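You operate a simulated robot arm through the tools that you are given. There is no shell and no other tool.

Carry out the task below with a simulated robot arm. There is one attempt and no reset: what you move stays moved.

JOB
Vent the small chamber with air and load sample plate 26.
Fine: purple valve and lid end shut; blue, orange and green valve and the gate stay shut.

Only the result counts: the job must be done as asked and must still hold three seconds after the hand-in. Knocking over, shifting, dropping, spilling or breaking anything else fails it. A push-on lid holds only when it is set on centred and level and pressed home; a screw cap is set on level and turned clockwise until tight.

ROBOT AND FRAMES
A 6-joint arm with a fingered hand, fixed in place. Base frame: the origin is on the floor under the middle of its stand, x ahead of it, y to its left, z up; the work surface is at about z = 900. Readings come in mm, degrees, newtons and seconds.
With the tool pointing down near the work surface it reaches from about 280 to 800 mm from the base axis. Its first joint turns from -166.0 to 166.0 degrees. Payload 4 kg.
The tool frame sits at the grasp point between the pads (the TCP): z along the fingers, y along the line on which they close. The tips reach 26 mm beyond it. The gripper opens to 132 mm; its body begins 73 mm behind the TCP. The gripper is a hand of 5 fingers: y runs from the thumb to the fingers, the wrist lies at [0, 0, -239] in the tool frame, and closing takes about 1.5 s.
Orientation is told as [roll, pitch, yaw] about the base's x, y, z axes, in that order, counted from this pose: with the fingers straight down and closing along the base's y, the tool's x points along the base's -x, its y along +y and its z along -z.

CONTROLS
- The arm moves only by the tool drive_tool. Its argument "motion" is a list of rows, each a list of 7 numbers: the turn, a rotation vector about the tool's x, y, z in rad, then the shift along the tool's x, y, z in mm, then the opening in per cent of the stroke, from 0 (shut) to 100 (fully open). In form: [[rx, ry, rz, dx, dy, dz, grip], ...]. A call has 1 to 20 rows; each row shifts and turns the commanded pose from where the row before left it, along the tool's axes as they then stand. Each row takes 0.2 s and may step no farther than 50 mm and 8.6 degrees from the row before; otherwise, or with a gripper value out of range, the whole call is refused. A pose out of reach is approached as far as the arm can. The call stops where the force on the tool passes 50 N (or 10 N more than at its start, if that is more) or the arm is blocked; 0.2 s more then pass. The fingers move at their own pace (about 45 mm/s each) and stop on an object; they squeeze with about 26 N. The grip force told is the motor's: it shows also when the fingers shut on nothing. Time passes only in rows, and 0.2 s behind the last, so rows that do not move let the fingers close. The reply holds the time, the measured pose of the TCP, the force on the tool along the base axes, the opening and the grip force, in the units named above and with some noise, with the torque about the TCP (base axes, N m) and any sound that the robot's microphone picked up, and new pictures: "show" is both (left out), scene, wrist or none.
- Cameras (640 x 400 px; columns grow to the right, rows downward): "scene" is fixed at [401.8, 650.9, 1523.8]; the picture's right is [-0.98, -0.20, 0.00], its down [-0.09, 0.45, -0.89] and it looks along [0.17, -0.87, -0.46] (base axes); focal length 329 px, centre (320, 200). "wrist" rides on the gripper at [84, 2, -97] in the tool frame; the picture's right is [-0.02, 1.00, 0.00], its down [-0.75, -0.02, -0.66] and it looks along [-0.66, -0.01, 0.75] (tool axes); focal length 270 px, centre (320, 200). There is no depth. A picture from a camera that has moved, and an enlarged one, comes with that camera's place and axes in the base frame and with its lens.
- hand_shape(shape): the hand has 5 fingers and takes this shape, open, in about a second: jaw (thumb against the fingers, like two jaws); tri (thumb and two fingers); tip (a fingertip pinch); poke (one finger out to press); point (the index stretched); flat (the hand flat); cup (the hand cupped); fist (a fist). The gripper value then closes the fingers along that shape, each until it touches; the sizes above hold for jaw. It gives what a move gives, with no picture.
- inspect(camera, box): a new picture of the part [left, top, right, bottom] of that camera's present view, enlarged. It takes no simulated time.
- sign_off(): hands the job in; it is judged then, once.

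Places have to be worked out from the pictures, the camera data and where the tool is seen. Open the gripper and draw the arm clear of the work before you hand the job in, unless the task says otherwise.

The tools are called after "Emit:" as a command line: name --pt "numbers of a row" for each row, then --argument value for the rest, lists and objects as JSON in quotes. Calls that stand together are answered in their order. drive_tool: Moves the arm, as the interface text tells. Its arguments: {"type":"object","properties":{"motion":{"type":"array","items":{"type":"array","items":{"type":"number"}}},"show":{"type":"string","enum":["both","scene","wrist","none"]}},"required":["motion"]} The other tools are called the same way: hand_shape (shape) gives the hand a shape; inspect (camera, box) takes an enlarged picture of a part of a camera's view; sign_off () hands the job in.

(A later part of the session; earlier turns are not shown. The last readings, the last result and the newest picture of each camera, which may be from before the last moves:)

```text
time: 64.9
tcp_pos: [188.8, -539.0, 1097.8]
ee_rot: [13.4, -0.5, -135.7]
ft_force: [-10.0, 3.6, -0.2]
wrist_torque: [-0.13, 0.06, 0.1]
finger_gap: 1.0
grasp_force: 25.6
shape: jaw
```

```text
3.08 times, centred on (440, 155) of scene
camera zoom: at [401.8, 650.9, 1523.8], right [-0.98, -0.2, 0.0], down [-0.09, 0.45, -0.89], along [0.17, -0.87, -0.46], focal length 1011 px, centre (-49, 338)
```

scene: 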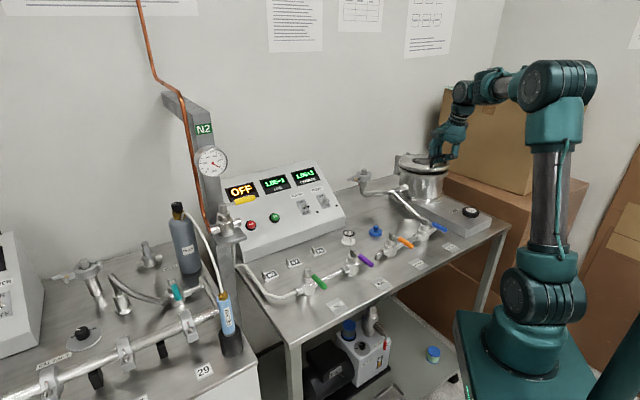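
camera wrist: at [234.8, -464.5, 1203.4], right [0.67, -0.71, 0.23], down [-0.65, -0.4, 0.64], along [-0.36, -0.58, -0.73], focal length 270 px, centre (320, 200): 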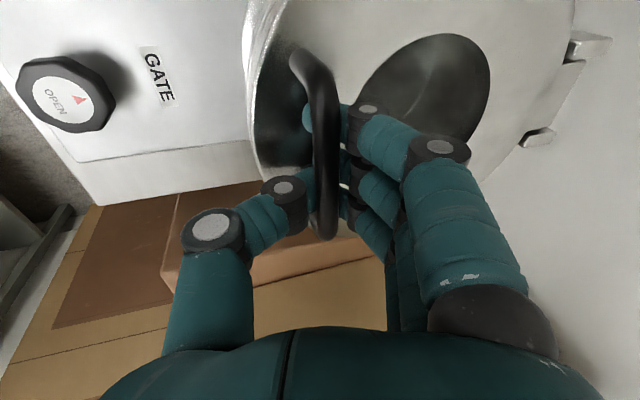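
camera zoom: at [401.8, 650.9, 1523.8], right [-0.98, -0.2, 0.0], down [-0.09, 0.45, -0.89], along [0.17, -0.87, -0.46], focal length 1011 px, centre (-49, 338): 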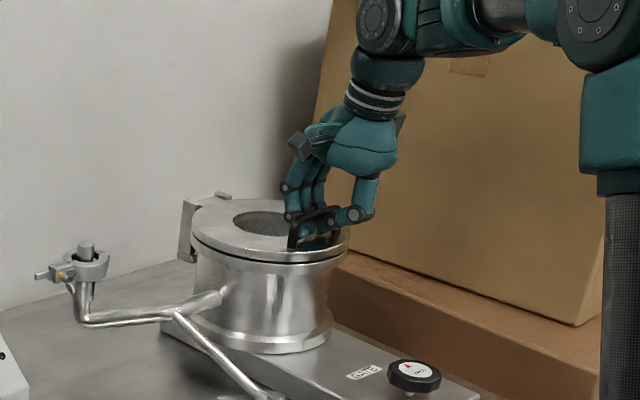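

The lid is seated again. I open the hand and lift off, then set up the level-hand thumb hook.

Emit:
drive_tool --pt "0 0 0 0 0 0 14" --pt "0 0 0 0 0 0 14" --pt "0 0 0 0 0 -2 25" --pt "0 0 0 0 0 -4 40" --pt "0 0 0 0 0 -6 45" --pt "0 0 0 0 0 -20 50" --pt "0 0 0 0 0 -40 60" --pt "0 0 0 0 0 -40 80" --show "both"

Emit:
inspect --camera "scene" --box '[380, 90, 500, 220]'

```text
time: 66.7
tcp_pos: [171.1, -522.3, 1207.1]
ee_rot: [13.4, -0.6, -135.7]
ft_force: [-0.4, -0.3, 0.4]
wrist_torque: [0.0, -0.01, 0.01]
finger_gap: 105.3
grasp_force: 0.0
shape: jaw
camera wrist: at [217.3, -447.5, 1300.0], right [0.67, -0.71, 0.23], down [-0.65, -0.4, 0.64], along [-0.36, -0.58, -0.73], focal length 270 px, centre (320, 200)
```

scene: 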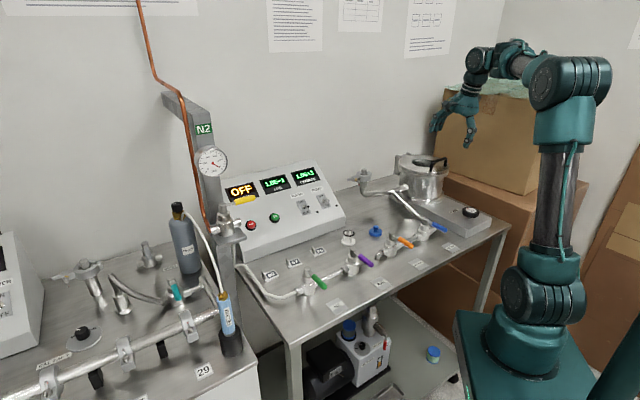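
wrist: 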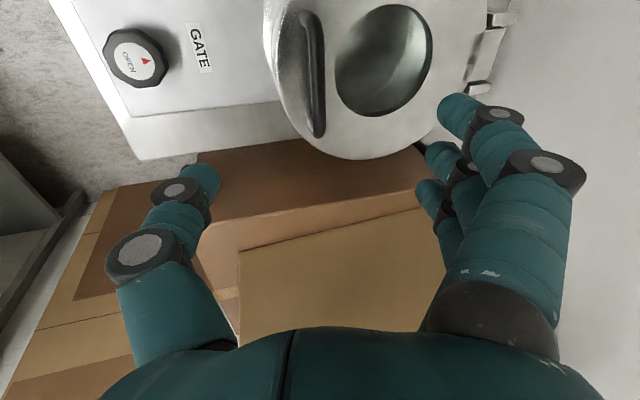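

```text
3.08 times, centred on (440, 155) of scene
camera zoom: at [401.8, 650.9, 1523.8], right [-0.98, -0.2, 0.0], down [-0.09, 0.45, -0.89], along [0.17, -0.87, -0.46], focal length 1011 px, centre (-49, 338)
```

zoom: 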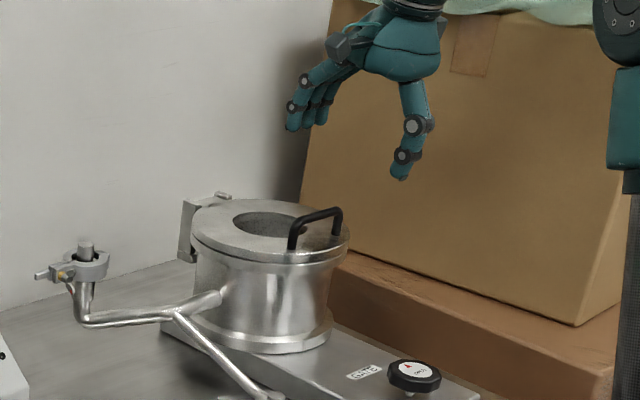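

The lid is fully closed and the hand is clear. I back off toward the robot, open fully and tilt the hand to nearly level, checking that this pose is reachable.

Emit:
drive_tool --pt "0 0 0 10.5 -28.5 -34 90" --pt "0 0 -0.02 10.5 -28.5 -34 100" --pt "-0.139 0 0 0 0 0 100" --pt "-0.139 0 0 0 0 0 100" --pt "-0.139 0 0 0 0 0 100" --pt "-0.139 0 0 0 0 0 100" --pt "-0.139 0 0 0 0 0 100" --pt "-0.139 0 0 0 0 0 100" --pt "-0.139 0 0 0 0 0 100" --pt "-0.139 0 0 0 0 0 100" --pt "-0.139 0 0 0 0 0 100" --pt "0 0 0 0 0 0 100" --show "both"

```text
time: 69.3
tcp_pos: [136.8, -454.8, 1260.3]
ee_rot: [85.1, -0.8, -134.6]
ft_force: [0.1, -0.3, 0.5]
wrist_torque: [-0.06, 0.01, -0.02]
finger_gap: 131.8
grasp_force: 0.0
shape: jaw
camera wrist: at [128.1, -326.5, 1268.3], right [0.06, -0.07, 1.0], down [-1.0, -0.07, 0.05], along [0.07, -1.0, -0.07], focal length 270 px, centre (320, 200)
```

scene: 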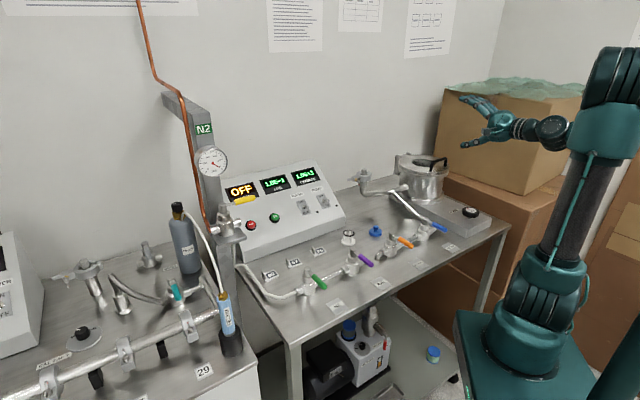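
wrist: 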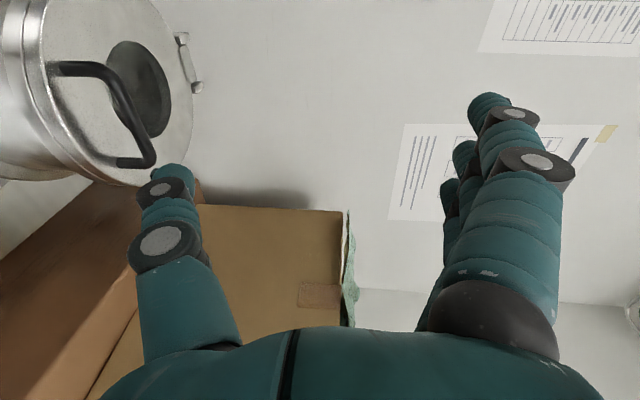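

The level pose is reachable, and this view again puts the bar at about (203,-524,1100). I bring the thumb to just in front of and below the bar.

Emit:
drive_tool --pt "0 0 0 -0.9 -23 12.2 100" --pt "0 0 0 -0.9 -23 12.2 100" --pt "0 0 0 -0.9 -22.8 12.2 100" --pt "0 0 0 0 0 0 100" --show "both"

Emit:
inspect --camera "wrist" --box '[40, 60, 280, 260]'

Emit:
inspect --camera "scene" --box '[380, 90, 500, 220]'

```text
time: 70.3
tcp_pos: [155.1, -478.8, 1188.7]
ee_rot: [85.0, -0.7, -134.6]
ft_force: [-0.6, -0.1, -0.5]
wrist_torque: [0.0, 0.02, 0.0]
finger_gap: 131.9
grasp_force: 0.1
shape: jaw
camera wrist: at [145.9, -351.1, 1197.7], right [0.06, -0.07, 1.0], down [-1.0, -0.07, 0.05], along [0.07, -1.0, -0.07], focal length 270 px, centre (320, 200)
```

scene: 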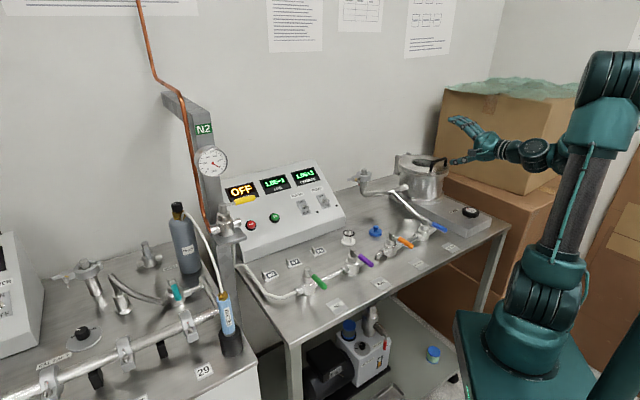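
wrist: 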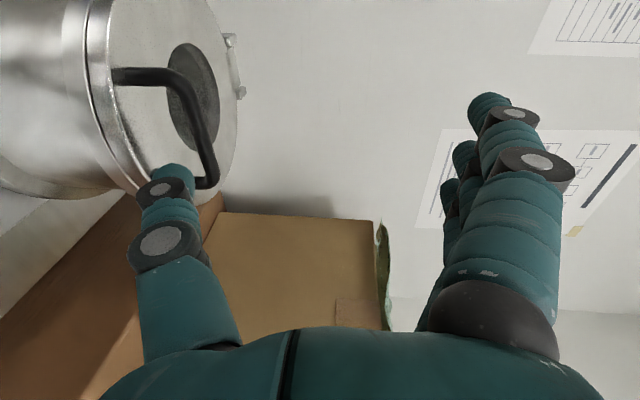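

```text
2.00 times, centred on (160, 160) of wrist
camera zoom: at [145.9, -351.1, 1197.7], right [0.06, -0.07, 1.0], down [-1.0, -0.07, 0.05], along [0.07, -1.0, -0.07], focal length 541 px, centre (640, 280)
```

zoom: 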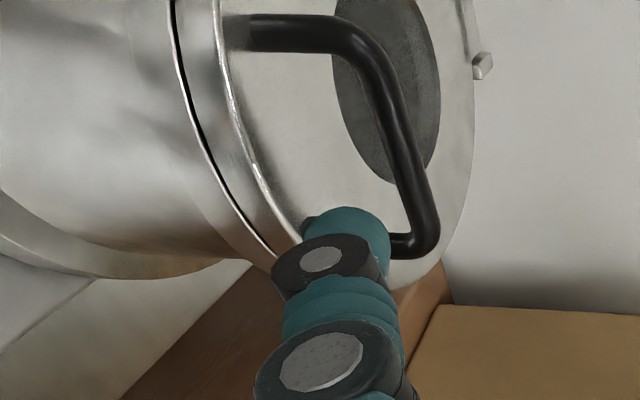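

```text
3.08 times, centred on (440, 155) of scene
camera zoom: at [401.8, 650.9, 1523.8], right [-0.98, -0.2, 0.0], down [-0.09, 0.45, -0.89], along [0.17, -0.87, -0.46], focal length 1011 px, centre (-49, 338)
```

zoom: 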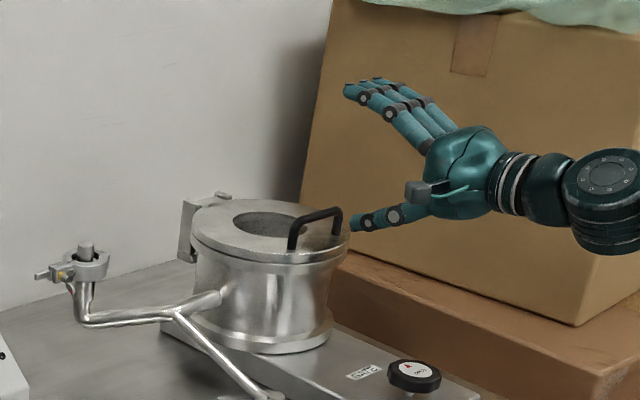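

The side view shows the thumb level with the handle opening and pointing slightly down under it. I slide it in along its own direction.

Emit:
drive_tool --pt "0 0 0 0 -6.3 13.6 100" --pt "0 0 0 0 -6.3 13.6 100" --pt "0 0 0 0 -6.3 13.6 100" --pt "0 0 0 0 0 0 100" --show "both"

Emit:
inspect --camera "wrist" --box '[40, 60, 280, 260]'

Emit:
inspect --camera "scene" --box '[400, 110, 480, 200]'

```text
time: 71.3
tcp_pos: [183.5, -507.3, 1165.2]
ee_rot: [85.0, -0.7, -134.6]
ft_force: [-0.3, 0.1, 0.0]
wrist_torque: [-0.01, -0.02, -0.02]
finger_gap: 131.7
grasp_force: 0.1
shape: jaw
camera wrist: at [175.0, -378.4, 1175.0], right [0.06, -0.07, 1.0], down [-1.0, -0.07, 0.05], along [0.07, -1.0, -0.07], focal length 270 px, centre (320, 200)
```

scene: 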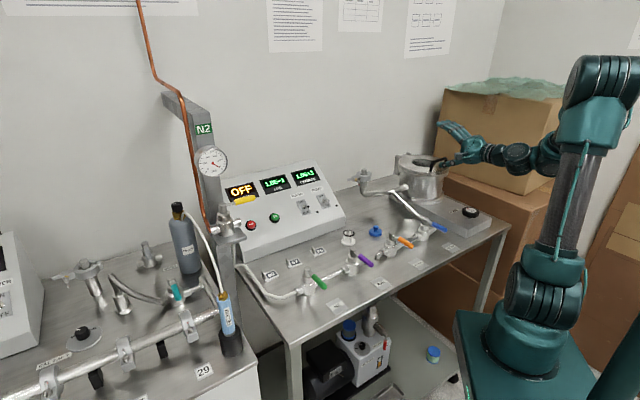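
wrist: 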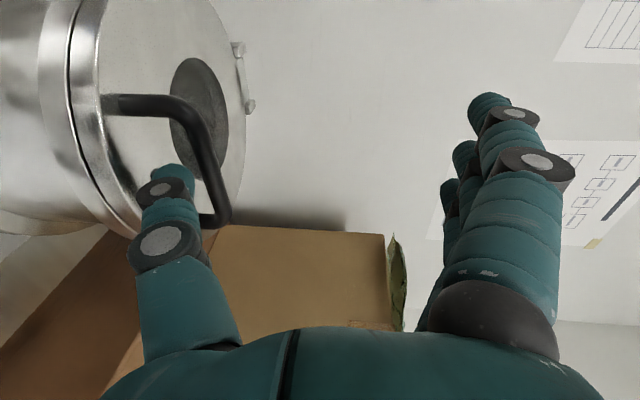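

```text
2.00 times, centred on (160, 160) of wrist
camera zoom: at [175.0, -378.4, 1175.0], right [0.06, -0.07, 1.0], down [-1.0, -0.07, 0.05], along [0.07, -1.0, -0.07], focal length 541 px, centre (640, 280)
```

zoom: 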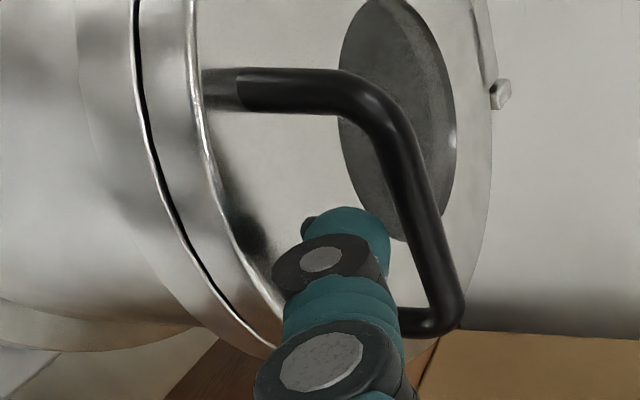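

```text
4.44 times, centred on (440, 155) of scene
camera zoom: at [401.8, 650.9, 1523.8], right [-0.98, -0.2, 0.0], down [-0.09, 0.45, -0.89], along [0.17, -0.87, -0.46], focal length 1460 px, centre (-213, 400)
```

zoom: 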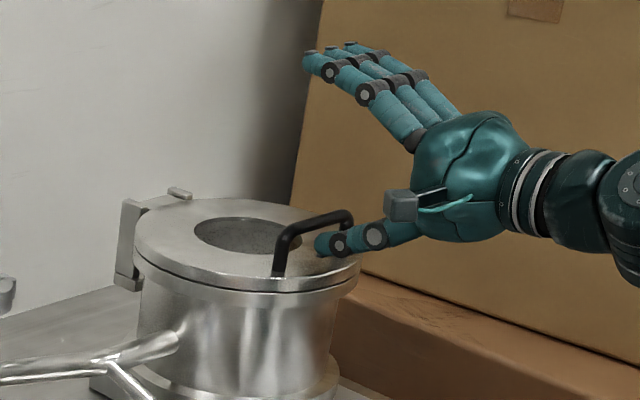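

Emit:
drive_tool --pt "0 0 0 0 -0.7 8.6 100" --pt "0 0 0 0 -3.8 8.2 100" --pt "0 0 0 0 0 0 100" --show "wrist"

Emit:
inspect --camera "scene" --box '[400, 110, 480, 200]'

Emit:
inspect --camera "wrist" --box '[40, 60, 280, 260]'

```text
time: 72.1
tcp_pos: [195.6, -517.8, 1160.1]
ee_rot: [85.0, -0.8, -134.6]
ft_force: [0.4, 0.2, 0.1]
wrist_torque: [0.01, 0.01, -0.02]
finger_gap: 132.2
grasp_force: 0.0
shape: jaw
camera wrist: at [186.7, -389.8, 1168.9], right [0.06, -0.07, 1.0], down [-1.0, -0.07, 0.05], along [0.07, -1.0, -0.07], focal length 270 px, centre (320, 200)
```

wrist: 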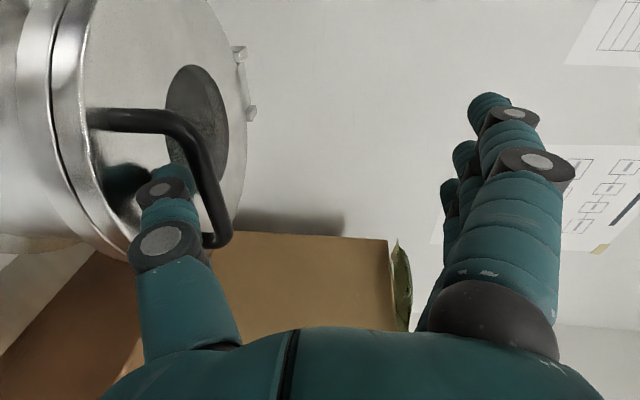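

```text
4.44 times, centred on (440, 155) of scene
camera zoom: at [401.8, 650.9, 1523.8], right [-0.98, -0.2, 0.0], down [-0.09, 0.45, -0.89], along [0.17, -0.87, -0.46], focal length 1460 px, centre (-213, 400)
```

zoom: 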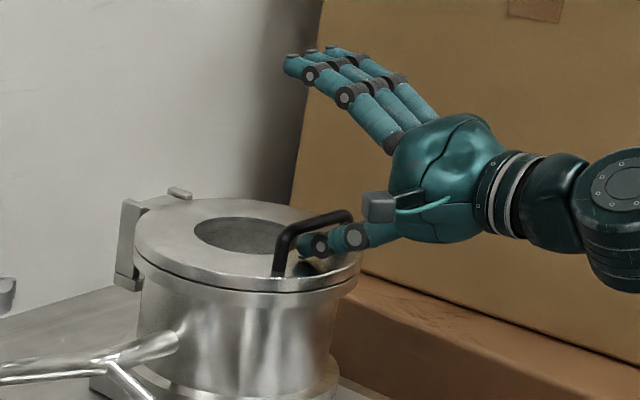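

```text
2.00 times, centred on (160, 160) of wrist
camera zoom: at [186.7, -389.8, 1168.9], right [0.06, -0.07, 1.0], down [-1.0, -0.07, 0.05], along [0.07, -1.0, -0.07], focal length 541 px, centre (640, 280)
```

zoom: 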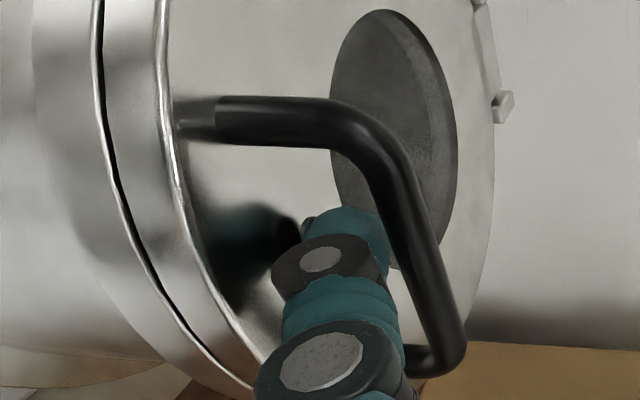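

The thumb is well under the bar. I raise it gently, then check the force and that the lid starts to lift.

Emit:
drive_tool --pt "0 0 0 0 3 -0.3 100" --pt "0 0 0 0 6.4 0.75 100" --pt "0 0 0 0 6.4 1.05 100" --pt "0 0 0 0 0 0 100" --show "both"

Emit:
inspect --camera "scene" --box '[400, 110, 480, 200]'

```text
time: 73.1
tcp_pos: [197.1, -519.1, 1175.6]
ee_rot: [85.0, -0.7, -134.6]
ft_force: [0.3, 0.6, -6.3]
wrist_torque: [-0.03, -0.03, -0.02]
finger_gap: 131.9
grasp_force: 0.0
shape: jaw
camera wrist: at [187.8, -391.5, 1184.4], right [0.06, -0.07, 1.0], down [-1.0, -0.07, 0.05], along [0.07, -0.99, -0.07], focal length 270 px, centre (320, 200)
```

scene: 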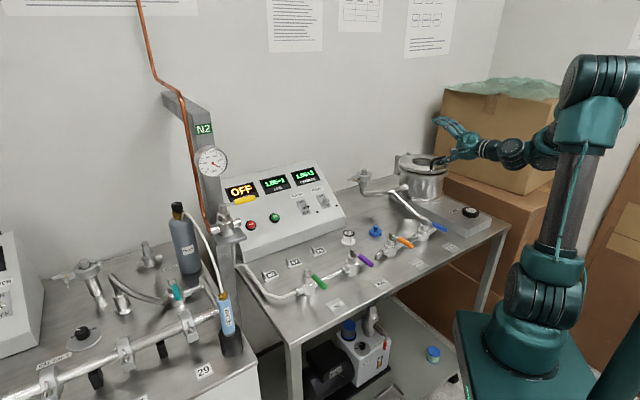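
wrist: 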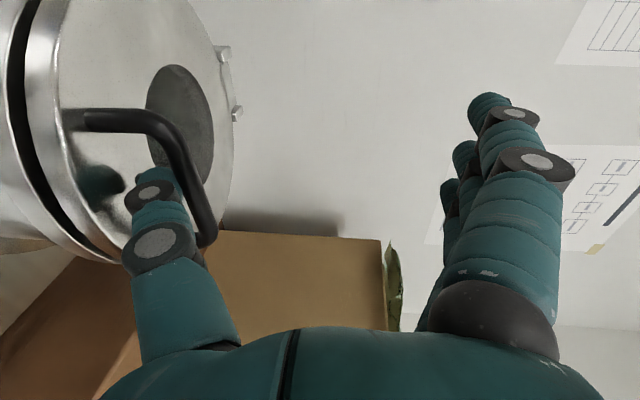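

```text
4.44 times, centred on (440, 155) of scene
camera zoom: at [401.8, 650.9, 1523.8], right [-0.98, -0.2, 0.0], down [-0.09, 0.45, -0.89], along [0.17, -0.87, -0.46], focal length 1460 px, centre (-213, 400)
```

zoom: 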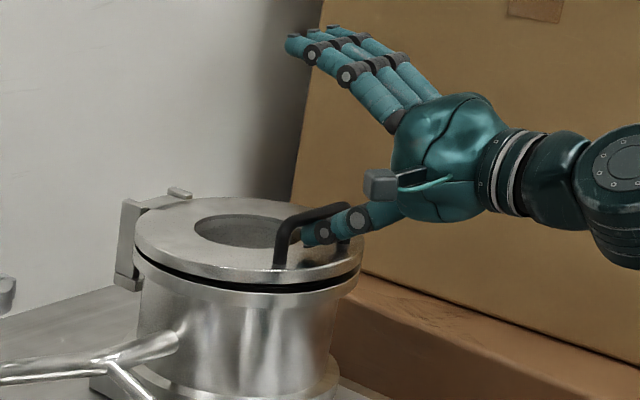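

The lid lifts with a 6 N load on the thumb and stays seated on it. I continue along the arc.

Emit:
drive_tool --pt "0 0 0 0 6.3 1.25 100" --pt "0 0 0 0 6.3 1.56 100" --pt "0 0 0 0 6.2 1.87 100" --pt "0 0 0 0 6.1 2.1 100" --pt "0 0 0 0 0 0 100" --show "wrist"

Emit:
inspect --camera "scene" --box '[400, 110, 480, 200]'

```text
time: 74.3
tcp_pos: [203.7, -527.0, 1200.4]
ee_rot: [85.0, -0.7, -134.6]
ft_force: [-5.3, 4.9, -4.0]
wrist_torque: [0.39, 0.31, 0.01]
finger_gap: 131.9
grasp_force: 0.0
shape: jaw
camera wrist: at [194.6, -398.3, 1208.7], right [0.06, -0.07, 1.0], down [-1.0, -0.07, 0.05], along [0.07, -1.0, -0.07], focal length 270 px, centre (320, 200)
```

wrist: 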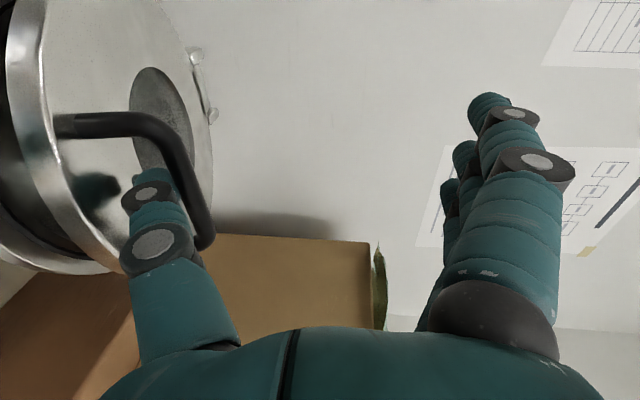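

```text
4.44 times, centred on (440, 155) of scene
camera zoom: at [401.8, 650.9, 1523.8], right [-0.98, -0.2, 0.0], down [-0.09, 0.45, -0.89], along [0.17, -0.87, -0.46], focal length 1460 px, centre (-213, 400)
```

zoom: 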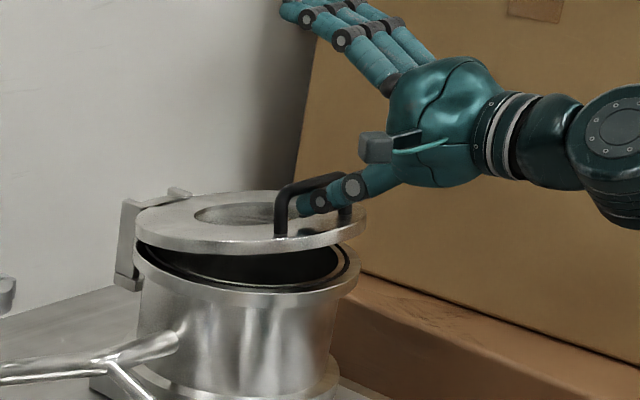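

Emit:
drive_tool --pt "0.0436 0 0 0 6.65 5.06 100" --pt "0.0436 0 0 0 6.65 5.06 100" --pt "0.0436 0 0 0 6.65 5.06 100" --pt "0 0 0 0 0 0 100" --show "wrist"

Emit:
inspect --camera "scene" --box '[400, 100, 480, 190]'

```text
time: 75.3
tcp_pos: [216.3, -539.3, 1217.6]
ee_rot: [77.5, -0.7, -134.6]
ft_force: [-3.3, 3.2, -3.7]
wrist_torque: [0.26, 0.28, -0.03]
finger_gap: 132.0
grasp_force: 0.0
shape: jaw
camera wrist: at [208.9, -412.2, 1238.3], right [0.15, -0.16, 0.98], down [-0.99, -0.08, 0.14], along [0.06, -0.98, -0.17], focal length 270 px, centre (320, 200)
```

wrist: 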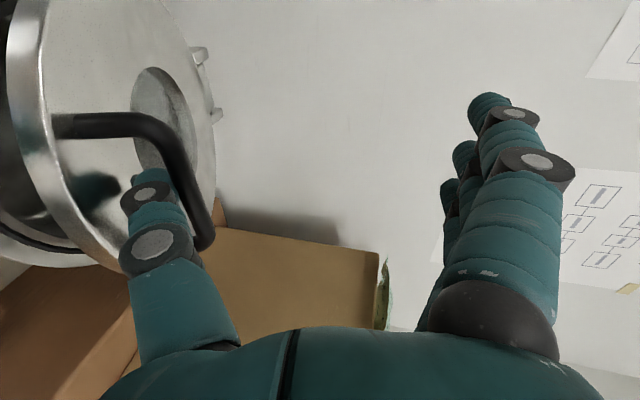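

```text
4.44 times, centred on (440, 145) of scene
camera zoom: at [401.8, 650.9, 1523.8], right [-0.98, -0.2, 0.0], down [-0.09, 0.45, -0.89], along [0.17, -0.87, -0.46], focal length 1460 px, centre (-213, 444)
```

zoom: 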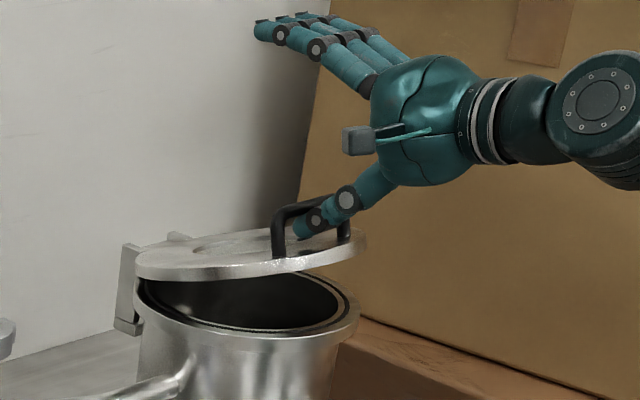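

Emit:
drive_tool --pt "0.0436 0 0 0 6.65 5.06 100" --pt "0.0436 0 0 0 6.65 5.06 100" --pt "0.0436 0 0 0 6.65 5.06 100" --pt "0.0436 0 0 0 6.65 5.06 100" --pt "0.0436 0 0 0 6.65 5.06 100" --pt "0 0 0 0 0 0 100" --show "wrist"

Emit:
inspect --camera "scene" --box '[390, 80, 480, 190]'

```text
time: 76.7
tcp_pos: [241.2, -562.7, 1241.1]
ee_rot: [65.0, -0.6, -134.6]
ft_force: [-6.6, 2.5, -1.2]
wrist_torque: [0.12, 0.45, 0.06]
finger_gap: 132.0
grasp_force: 0.0
shape: jaw
camera wrist: at [239.6, -440.7, 1282.1], right [0.29, -0.3, 0.91], down [-0.96, -0.11, 0.27], along [0.02, -0.95, -0.32], focal length 270 px, centre (320, 200)
```

wrist: 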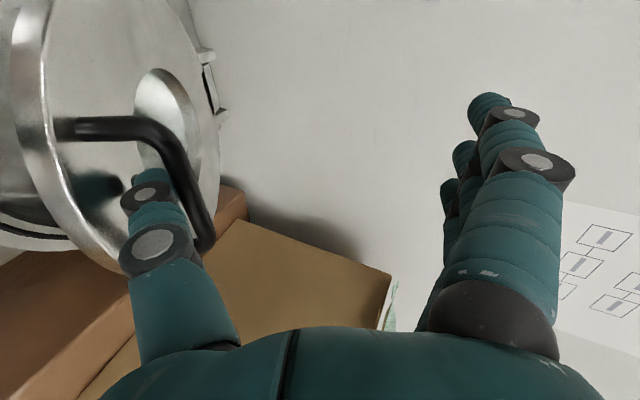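

```text
3.64 times, centred on (435, 135) of scene
camera zoom: at [401.8, 650.9, 1523.8], right [-0.98, -0.2, 0.0], down [-0.09, 0.45, -0.89], along [0.17, -0.87, -0.46], focal length 1195 px, centre (-98, 436)
```

zoom: 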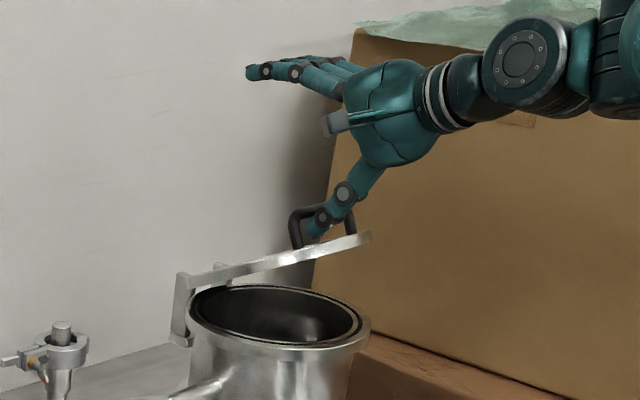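

Emit:
drive_tool --pt "0.0436 0 0 0 6.65 5.06 100" --pt "0.0436 0 0 0 6.65 5.06 100" --pt "0.0436 0 0 0 6.65 5.06 100" --pt "0.0436 0 0 0 6.65 5.06 100" --pt "0 0 0 0 0 0 100" --show "wrist"

Emit:
inspect --camera "scene" --box '[390, 80, 480, 190]'

```text
time: 77.9
tcp_pos: [264.2, -582.9, 1256.0]
ee_rot: [55.0, -0.7, -134.6]
ft_force: [-5.3, 1.5, -1.5]
wrist_torque: [0.11, 0.35, 0.05]
finger_gap: 132.0
grasp_force: 0.1
shape: jaw
camera wrist: at [267.4, -467.3, 1311.2], right [0.4, -0.41, 0.82], down [-0.92, -0.15, 0.37], along [-0.03, -0.9, -0.43], focal length 270 px, centre (320, 200)
```

wrist: 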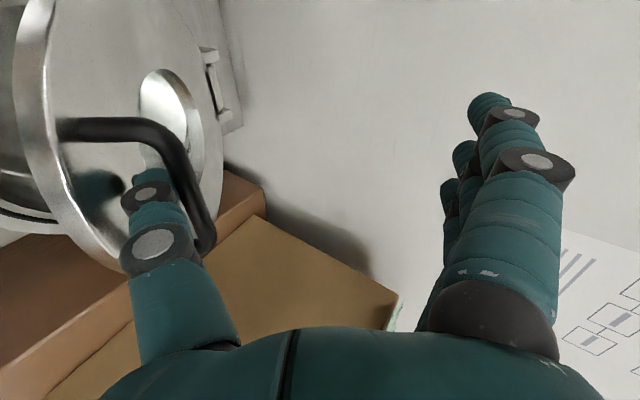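

```text
3.64 times, centred on (435, 135) of scene
camera zoom: at [401.8, 650.9, 1523.8], right [-0.98, -0.2, 0.0], down [-0.09, 0.45, -0.89], along [0.17, -0.87, -0.46], focal length 1195 px, centre (-98, 436)
```

zoom: 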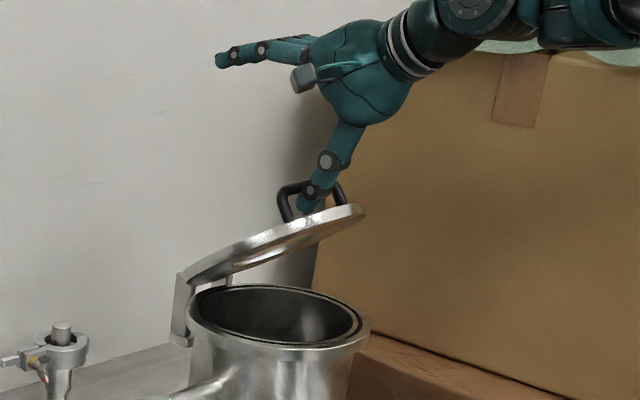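

Emit:
drive_tool --pt "0.0227 0 0 0 6.3 3.9 100" --pt "0.0227 0 0 0 6.3 3.9 100" --pt "0.0227 0 0 0 6.2 4.1 100" --pt "0.0227 0 0 0 6.2 4.1 100" --pt "0 0 0 0 0 0 100" --show "wrist"

Emit:
inspect --camera "scene" --box '[390, 80, 480, 190]'

```text
time: 79.1
tcp_pos: [283.5, -602.8, 1264.8]
ee_rot: [49.8, -0.9, -134.6]
ft_force: [-4.6, 4.0, 0.8]
wrist_torque: [0.27, 0.34, 0.01]
finger_gap: 131.8
grasp_force: 0.1
shape: jaw
camera wrist: at [291.5, -490.7, 1328.2], right [0.45, -0.46, 0.76], down [-0.89, -0.17, 0.42], along [-0.06, -0.87, -0.49], focal length 270 px, centre (320, 200)
```

wrist: 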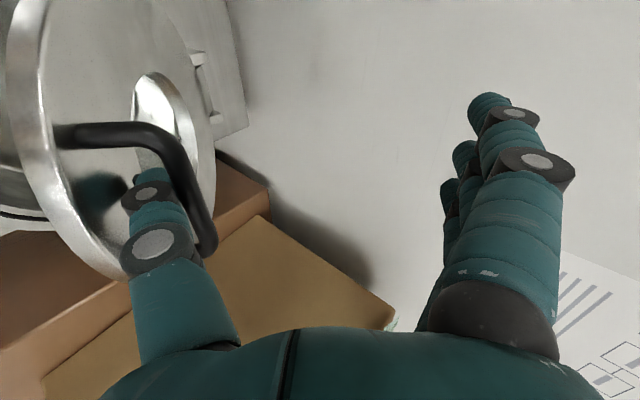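

```text
3.64 times, centred on (435, 135) of scene
camera zoom: at [401.8, 650.9, 1523.8], right [-0.98, -0.2, 0.0], down [-0.09, 0.45, -0.89], along [0.17, -0.87, -0.46], focal length 1195 px, centre (-98, 436)
```

zoom: 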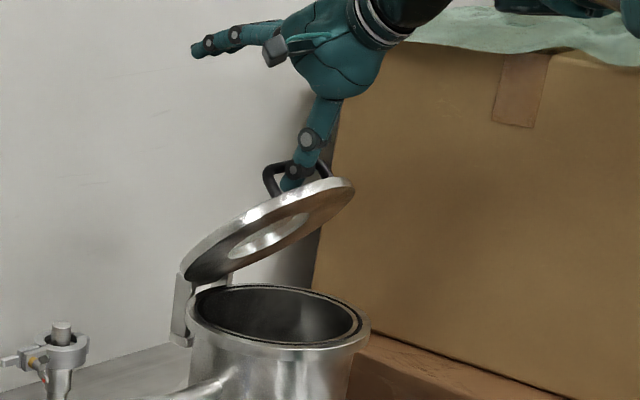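

Smooth so far, with the lid past 50° and small forces. I continue to about 70°.

Emit:
drive_tool --pt "0.0227 0 0 0 6.1 4.4 100" --pt "0.0227 0 0 0 6.1 4.4 100" --pt "0.0227 0 0 0 5.95 4.65 100" --pt "0.0227 0 0 0 5.95 4.65 100" --pt "0 0 0 0 0 0 100" --show "wrist"

Emit:
inspect --camera "scene" --box '[380, 70, 480, 190]'

```text
time: 80.3
tcp_pos: [305.4, -622.4, 1271.4]
ee_rot: [44.6, -0.9, -134.5]
ft_force: [-4.3, 3.2, 0.9]
wrist_torque: [0.21, 0.26, 0.01]
finger_gap: 131.9
grasp_force: 0.0
shape: jaw
camera wrist: at [317.2, -515.1, 1340.4], right [0.5, -0.51, 0.7], down [-0.86, -0.2, 0.47], along [-0.1, -0.84, -0.54], focal length 270 px, centre (320, 200)
```

wrist: 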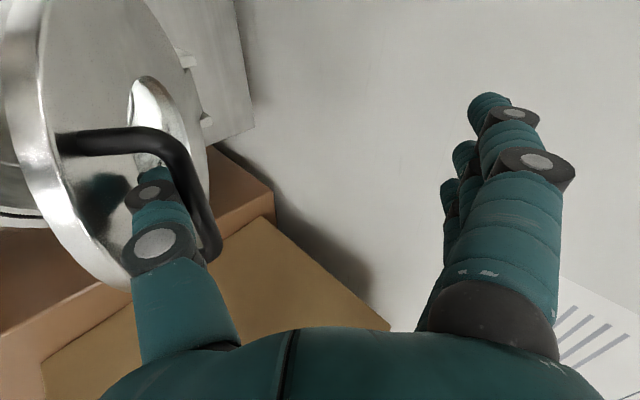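

```text
3.33 times, centred on (430, 130) of scene
camera zoom: at [401.8, 650.9, 1523.8], right [-0.98, -0.2, 0.0], down [-0.09, 0.45, -0.89], along [0.17, -0.87, -0.46], focal length 1095 px, centre (-47, 433)
```

zoom: 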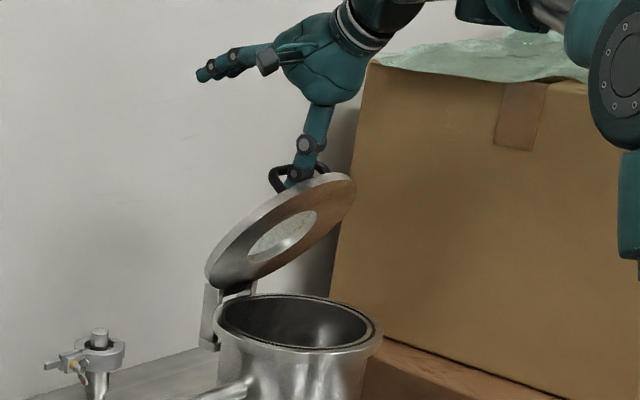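

Emit:
drive_tool --pt "0.0227 0 0 0 5.8 4.9 100" --pt "0.0227 0 0 0 5.8 4.9 100" --pt "0 0 0 0 5.3 3.7 100" --pt "0 0 0 0 0 0 100" --show "wrist"

Emit:
inspect --camera "scene" --box '[380, 70, 480, 190]'

```text
time: 81.3
tcp_pos: [319.4, -638.3, 1273.8]
ee_rot: [42.0, -0.9, -134.6]
ft_force: [-3.1, 5.0, 2.2]
wrist_torque: [0.25, 0.23, 0.0]
finger_gap: 131.9
grasp_force: 0.1
shape: jaw
camera wrist: at [334.1, -532.4, 1345.4], right [0.52, -0.53, 0.67], down [-0.85, -0.21, 0.49], along [-0.12, -0.82, -0.56], focal length 270 px, centre (320, 200)
```

wrist: 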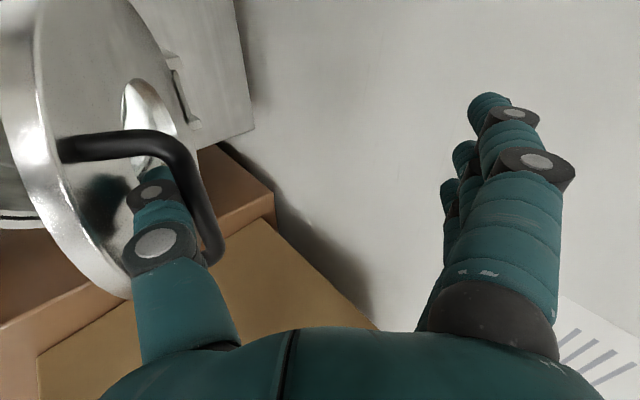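

```text
3.33 times, centred on (430, 130) of scene
camera zoom: at [401.8, 650.9, 1523.8], right [-0.98, -0.2, 0.0], down [-0.09, 0.45, -0.89], along [0.17, -0.87, -0.46], focal length 1095 px, centre (-47, 433)
```

zoom: 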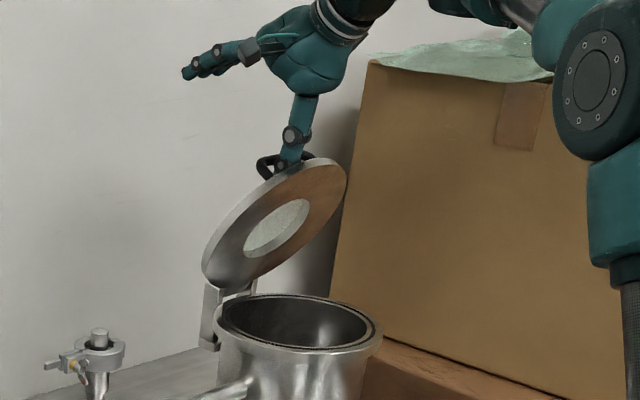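

Emit:
drive_tool --pt "-0.0175 0 0 0 4.45 3.15 100" --pt "-0.0175 0 0 0 4.45 3.15 100" --pt "-0.0175 0 0 0 4.45 3.15 100" --pt "0 0 0 0 0 0 100" --show "wrist"

Emit:
inspect --camera "scene" --box '[380, 70, 480, 190]'

```text
time: 82.3
tcp_pos: [332.1, -649.1, 1275.5]
ee_rot: [45.0, -0.8, -134.6]
ft_force: [-3.1, 2.7, 1.0]
wrist_torque: [0.15, 0.17, 0.04]
finger_gap: 131.9
grasp_force: 0.1
shape: jaw
camera wrist: at [343.4, -541.1, 1343.6], right [0.5, -0.5, 0.71], down [-0.86, -0.2, 0.46], along [-0.09, -0.84, -0.53], focal length 270 px, centre (320, 200)
```

wrist: 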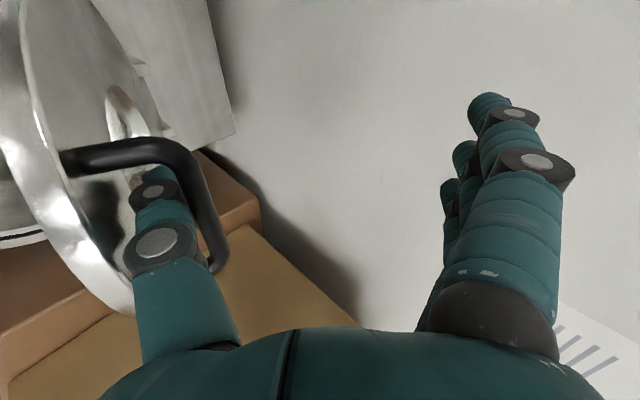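

```text
3.33 times, centred on (430, 130) of scene
camera zoom: at [401.8, 650.9, 1523.8], right [-0.98, -0.2, 0.0], down [-0.09, 0.45, -0.89], along [0.17, -0.87, -0.46], focal length 1095 px, centre (-47, 433)
```

zoom: 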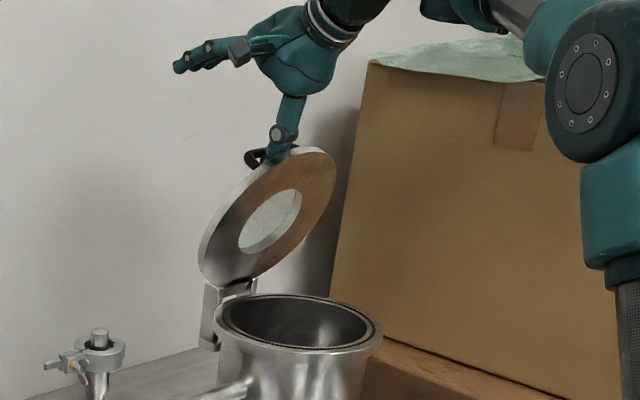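

The lid is near 80°. I ease the thumb back a few millimetres to check that the lid stays by itself.

Emit:
drive_tool --pt "0 0 0 0 -1.5 -1.5 100" --pt "0 0 0 0 -1.5 -1.5 100" --pt "0 0 0 0 -1.5 -1.5 100" --pt "0 0 0 0 0 0 100" --pt "0 0 0 0 0 0 100" --show "wrist"

Emit:
inspect --camera "scene" --box '[380, 70, 480, 190]'

```text
time: 83.5
tcp_pos: [326.3, -643.9, 1276.5]
ee_rot: [45.0, -0.9, -134.6]
ft_force: [-0.2, 0.3, -0.5]
wrist_torque: [0.01, 0.02, -0.03]
finger_gap: 131.7
grasp_force: 0.0
shape: jaw
camera wrist: at [339.0, -536.8, 1344.6], right [0.5, -0.5, 0.71], down [-0.86, -0.2, 0.46], along [-0.09, -0.84, -0.53], focal length 270 px, centre (320, 200)
```

wrist: 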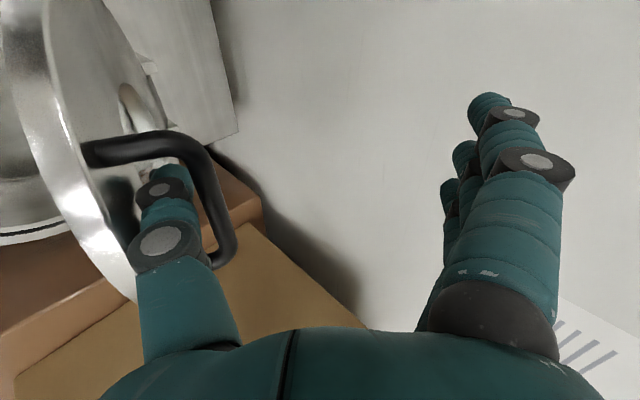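

```text
3.33 times, centred on (430, 130) of scene
camera zoom: at [401.8, 650.9, 1523.8], right [-0.98, -0.2, 0.0], down [-0.09, 0.45, -0.89], along [0.17, -0.87, -0.46], focal length 1095 px, centre (-47, 433)
```

zoom: 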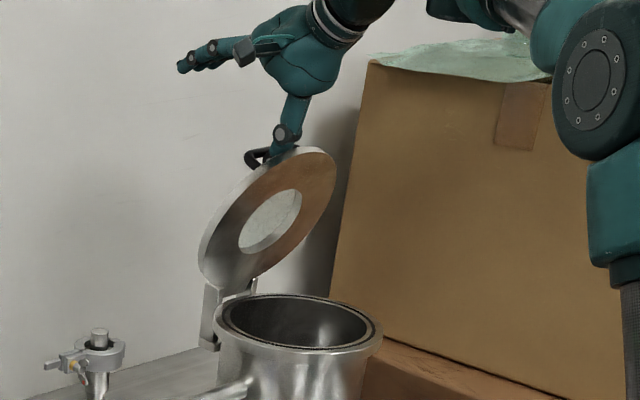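

The lid stays put at about 80° with no load on the hand. I now slide the thumb up out of the handle, parallel to the lid.

Emit:
drive_tool --pt "0 0 0 0 6.1 -7.5 100" --pt "0 0 0 0 6.1 -7.5 100" --pt "0 0 0 0 6.1 -7.5 100" --pt "0 0 0 0 0 0 100" --show "both"

Emit:
inspect --camera "scene" --box '[390, 80, 470, 160]'

```text
time: 84.5
tcp_pos: [324.5, -643.7, 1305.5]
ee_rot: [45.1, -0.8, -134.6]
ft_force: [-0.1, 1.1, -0.2]
wrist_torque: [0.06, 0.1, 0.02]
finger_gap: 132.0
grasp_force: 0.1
shape: jaw
camera wrist: at [336.7, -534.7, 1373.4], right [0.49, -0.5, 0.71], down [-0.86, -0.2, 0.46], along [-0.09, -0.84, -0.53], focal length 270 px, centre (320, 200)
```

scene: 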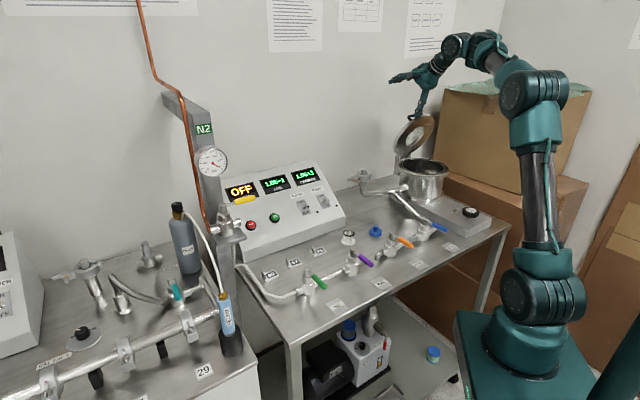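
wrist: 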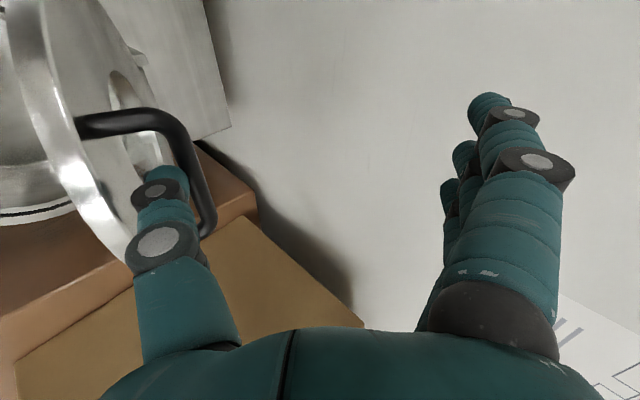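

```text
5.00 times, centred on (430, 120) of scene
camera zoom: at [401.8, 650.9, 1523.8], right [-0.98, -0.2, 0.0], down [-0.09, 0.45, -0.89], along [0.17, -0.87, -0.46], focal length 1643 px, centre (-230, 600)
```

zoom: 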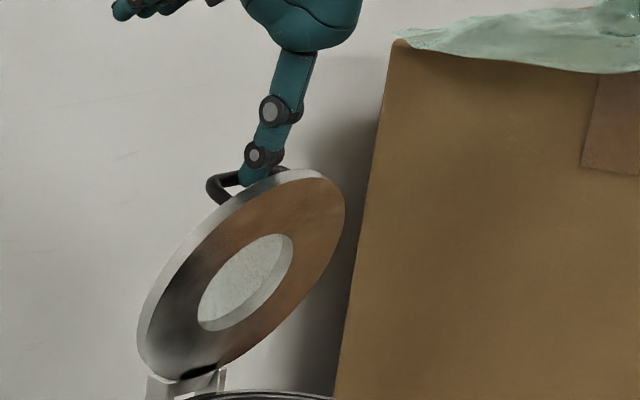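

Emit:
drive_tool --pt "-0.0436 0 0 0 3.1 -8.4 100" --pt "-0.0436 0 0 0 3.3 -8.3 100" --pt "-0.0436 0 0 0 3.6 -8.2 100" --pt "-0.0436 0 0 0 3.9 -8.1 100" --pt "0 0 0 0 0 0 100" --show "wrist"

Emit:
inspect --camera "scene" --box '[390, 80, 470, 160]'

```text
time: 85.7
tcp_pos: [314.1, -632.1, 1335.9]
ee_rot: [55.0, -0.7, -134.6]
ft_force: [-0.9, -0.6, 0.2]
wrist_torque: [-0.01, -0.02, -0.01]
finger_gap: 131.8
grasp_force: 0.0
shape: jaw
camera wrist: at [318.1, -515.9, 1391.8], right [0.4, -0.41, 0.82], down [-0.92, -0.15, 0.37], along [-0.03, -0.9, -0.43], focal length 270 px, centre (320, 200)
```

wrist: 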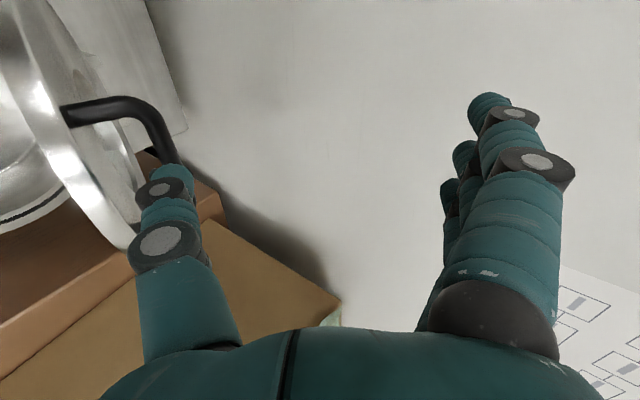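

```text
5.00 times, centred on (430, 120) of scene
camera zoom: at [401.8, 650.9, 1523.8], right [-0.98, -0.2, 0.0], down [-0.09, 0.45, -0.89], along [0.17, -0.87, -0.46], focal length 1643 px, centre (-230, 600)
```

zoom: 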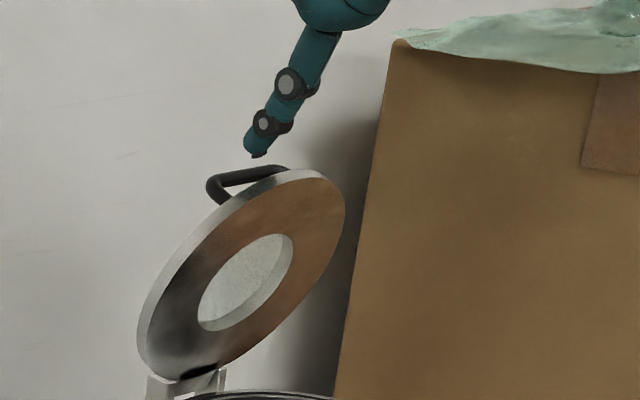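

The thumb is clear above the rim and the lid has not moved. I raise slightly, retreat toward the robot, then go look straight down into the chamber.

Emit:
drive_tool --pt "0 0 0 0 12.3 -8.6 100" --pt "0 0 0 0 -20 -35 100" --pt "0 0 0 0 -22 -40 100" --pt "0 0 0 0 -22 -40 100" --pt "0.14 0 0 0 0 0 100" --pt "0.14 0 0 0 0 0 100" --pt "0.14 0 0 0 0 0 100" --pt "0.14 0 0 0 0 0 100" --pt "0 0 0 0 0 0 80" --show "both"

```text
time: 87.7
tcp_pos: [213.3, -504.5, 1326.3]
ee_rot: [28.0, -0.5, -134.5]
ft_force: [0.3, -1.2, 0.1]
wrist_torque: [-0.02, 0.01, 0.0]
finger_gap: 105.9
grasp_force: 0.0
shape: jaw
out of reach, approached as far as the arm can: row 7, 8
camera wrist: at [242.0, -412.3, 1411.6], right [0.62, -0.63, 0.47], down [-0.75, -0.31, 0.58], along [-0.22, -0.71, -0.67], focal length 270 px, centre (320, 200)
```

scene: 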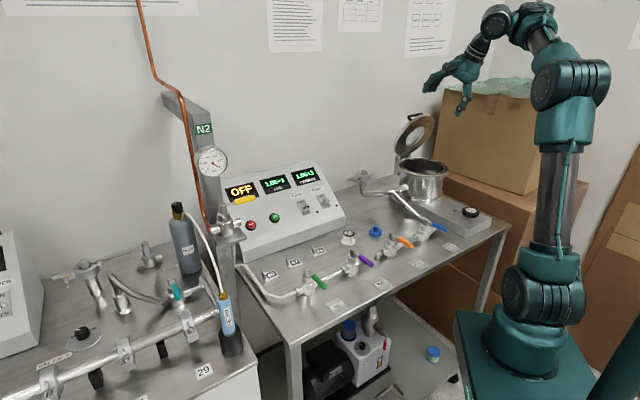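
wrist: 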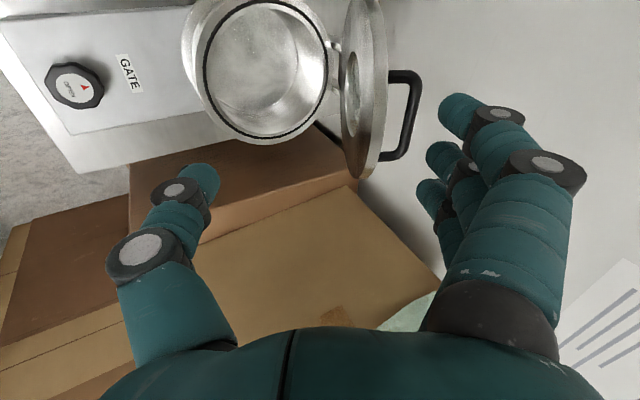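

Emit:
inspect --camera "wrist" --box '[170, 0, 430, 180]'

Emit:
inspect --camera "scene" --box '[380, 100, 480, 210]'

Emit:
inspect --camera "scene" --box '[255, 235, 335, 295]'

```text
2.22 times, centred on (300, 90) of wrist
camera zoom: at [242.0, -412.3, 1411.6], right [0.62, -0.63, 0.47], down [-0.75, -0.31, 0.58], along [-0.22, -0.71, -0.67], focal length 601 px, centre (364, 444)
```

zoom: 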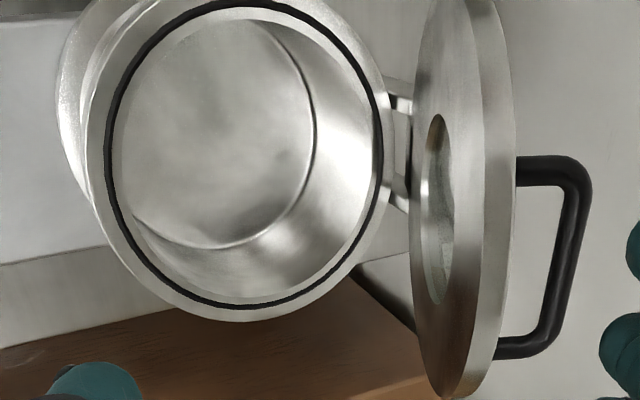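

```text
3.64 times, centred on (430, 155) of scene
camera zoom: at [401.8, 650.9, 1523.8], right [-0.98, -0.2, 0.0], down [-0.09, 0.45, -0.89], along [0.17, -0.87, -0.46], focal length 1195 px, centre (-80, 364)
```

zoom: 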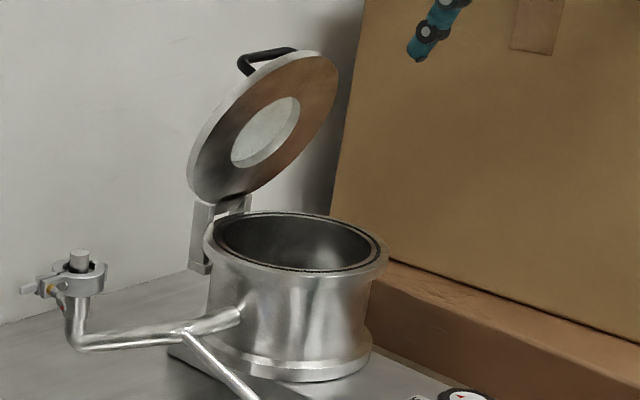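

```text
6.67 times, centred on (295, 265) of scene
camera zoom: at [401.8, 650.9, 1523.8], right [-0.98, -0.2, 0.0], down [-0.09, 0.45, -0.89], along [0.17, -0.87, -0.46], focal length 2191 px, centre (487, -233)
```

zoom: 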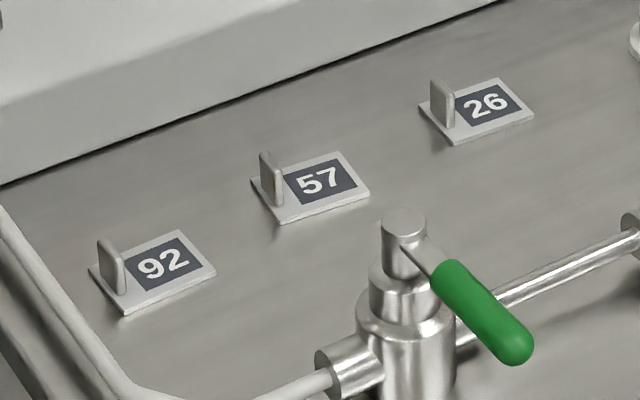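

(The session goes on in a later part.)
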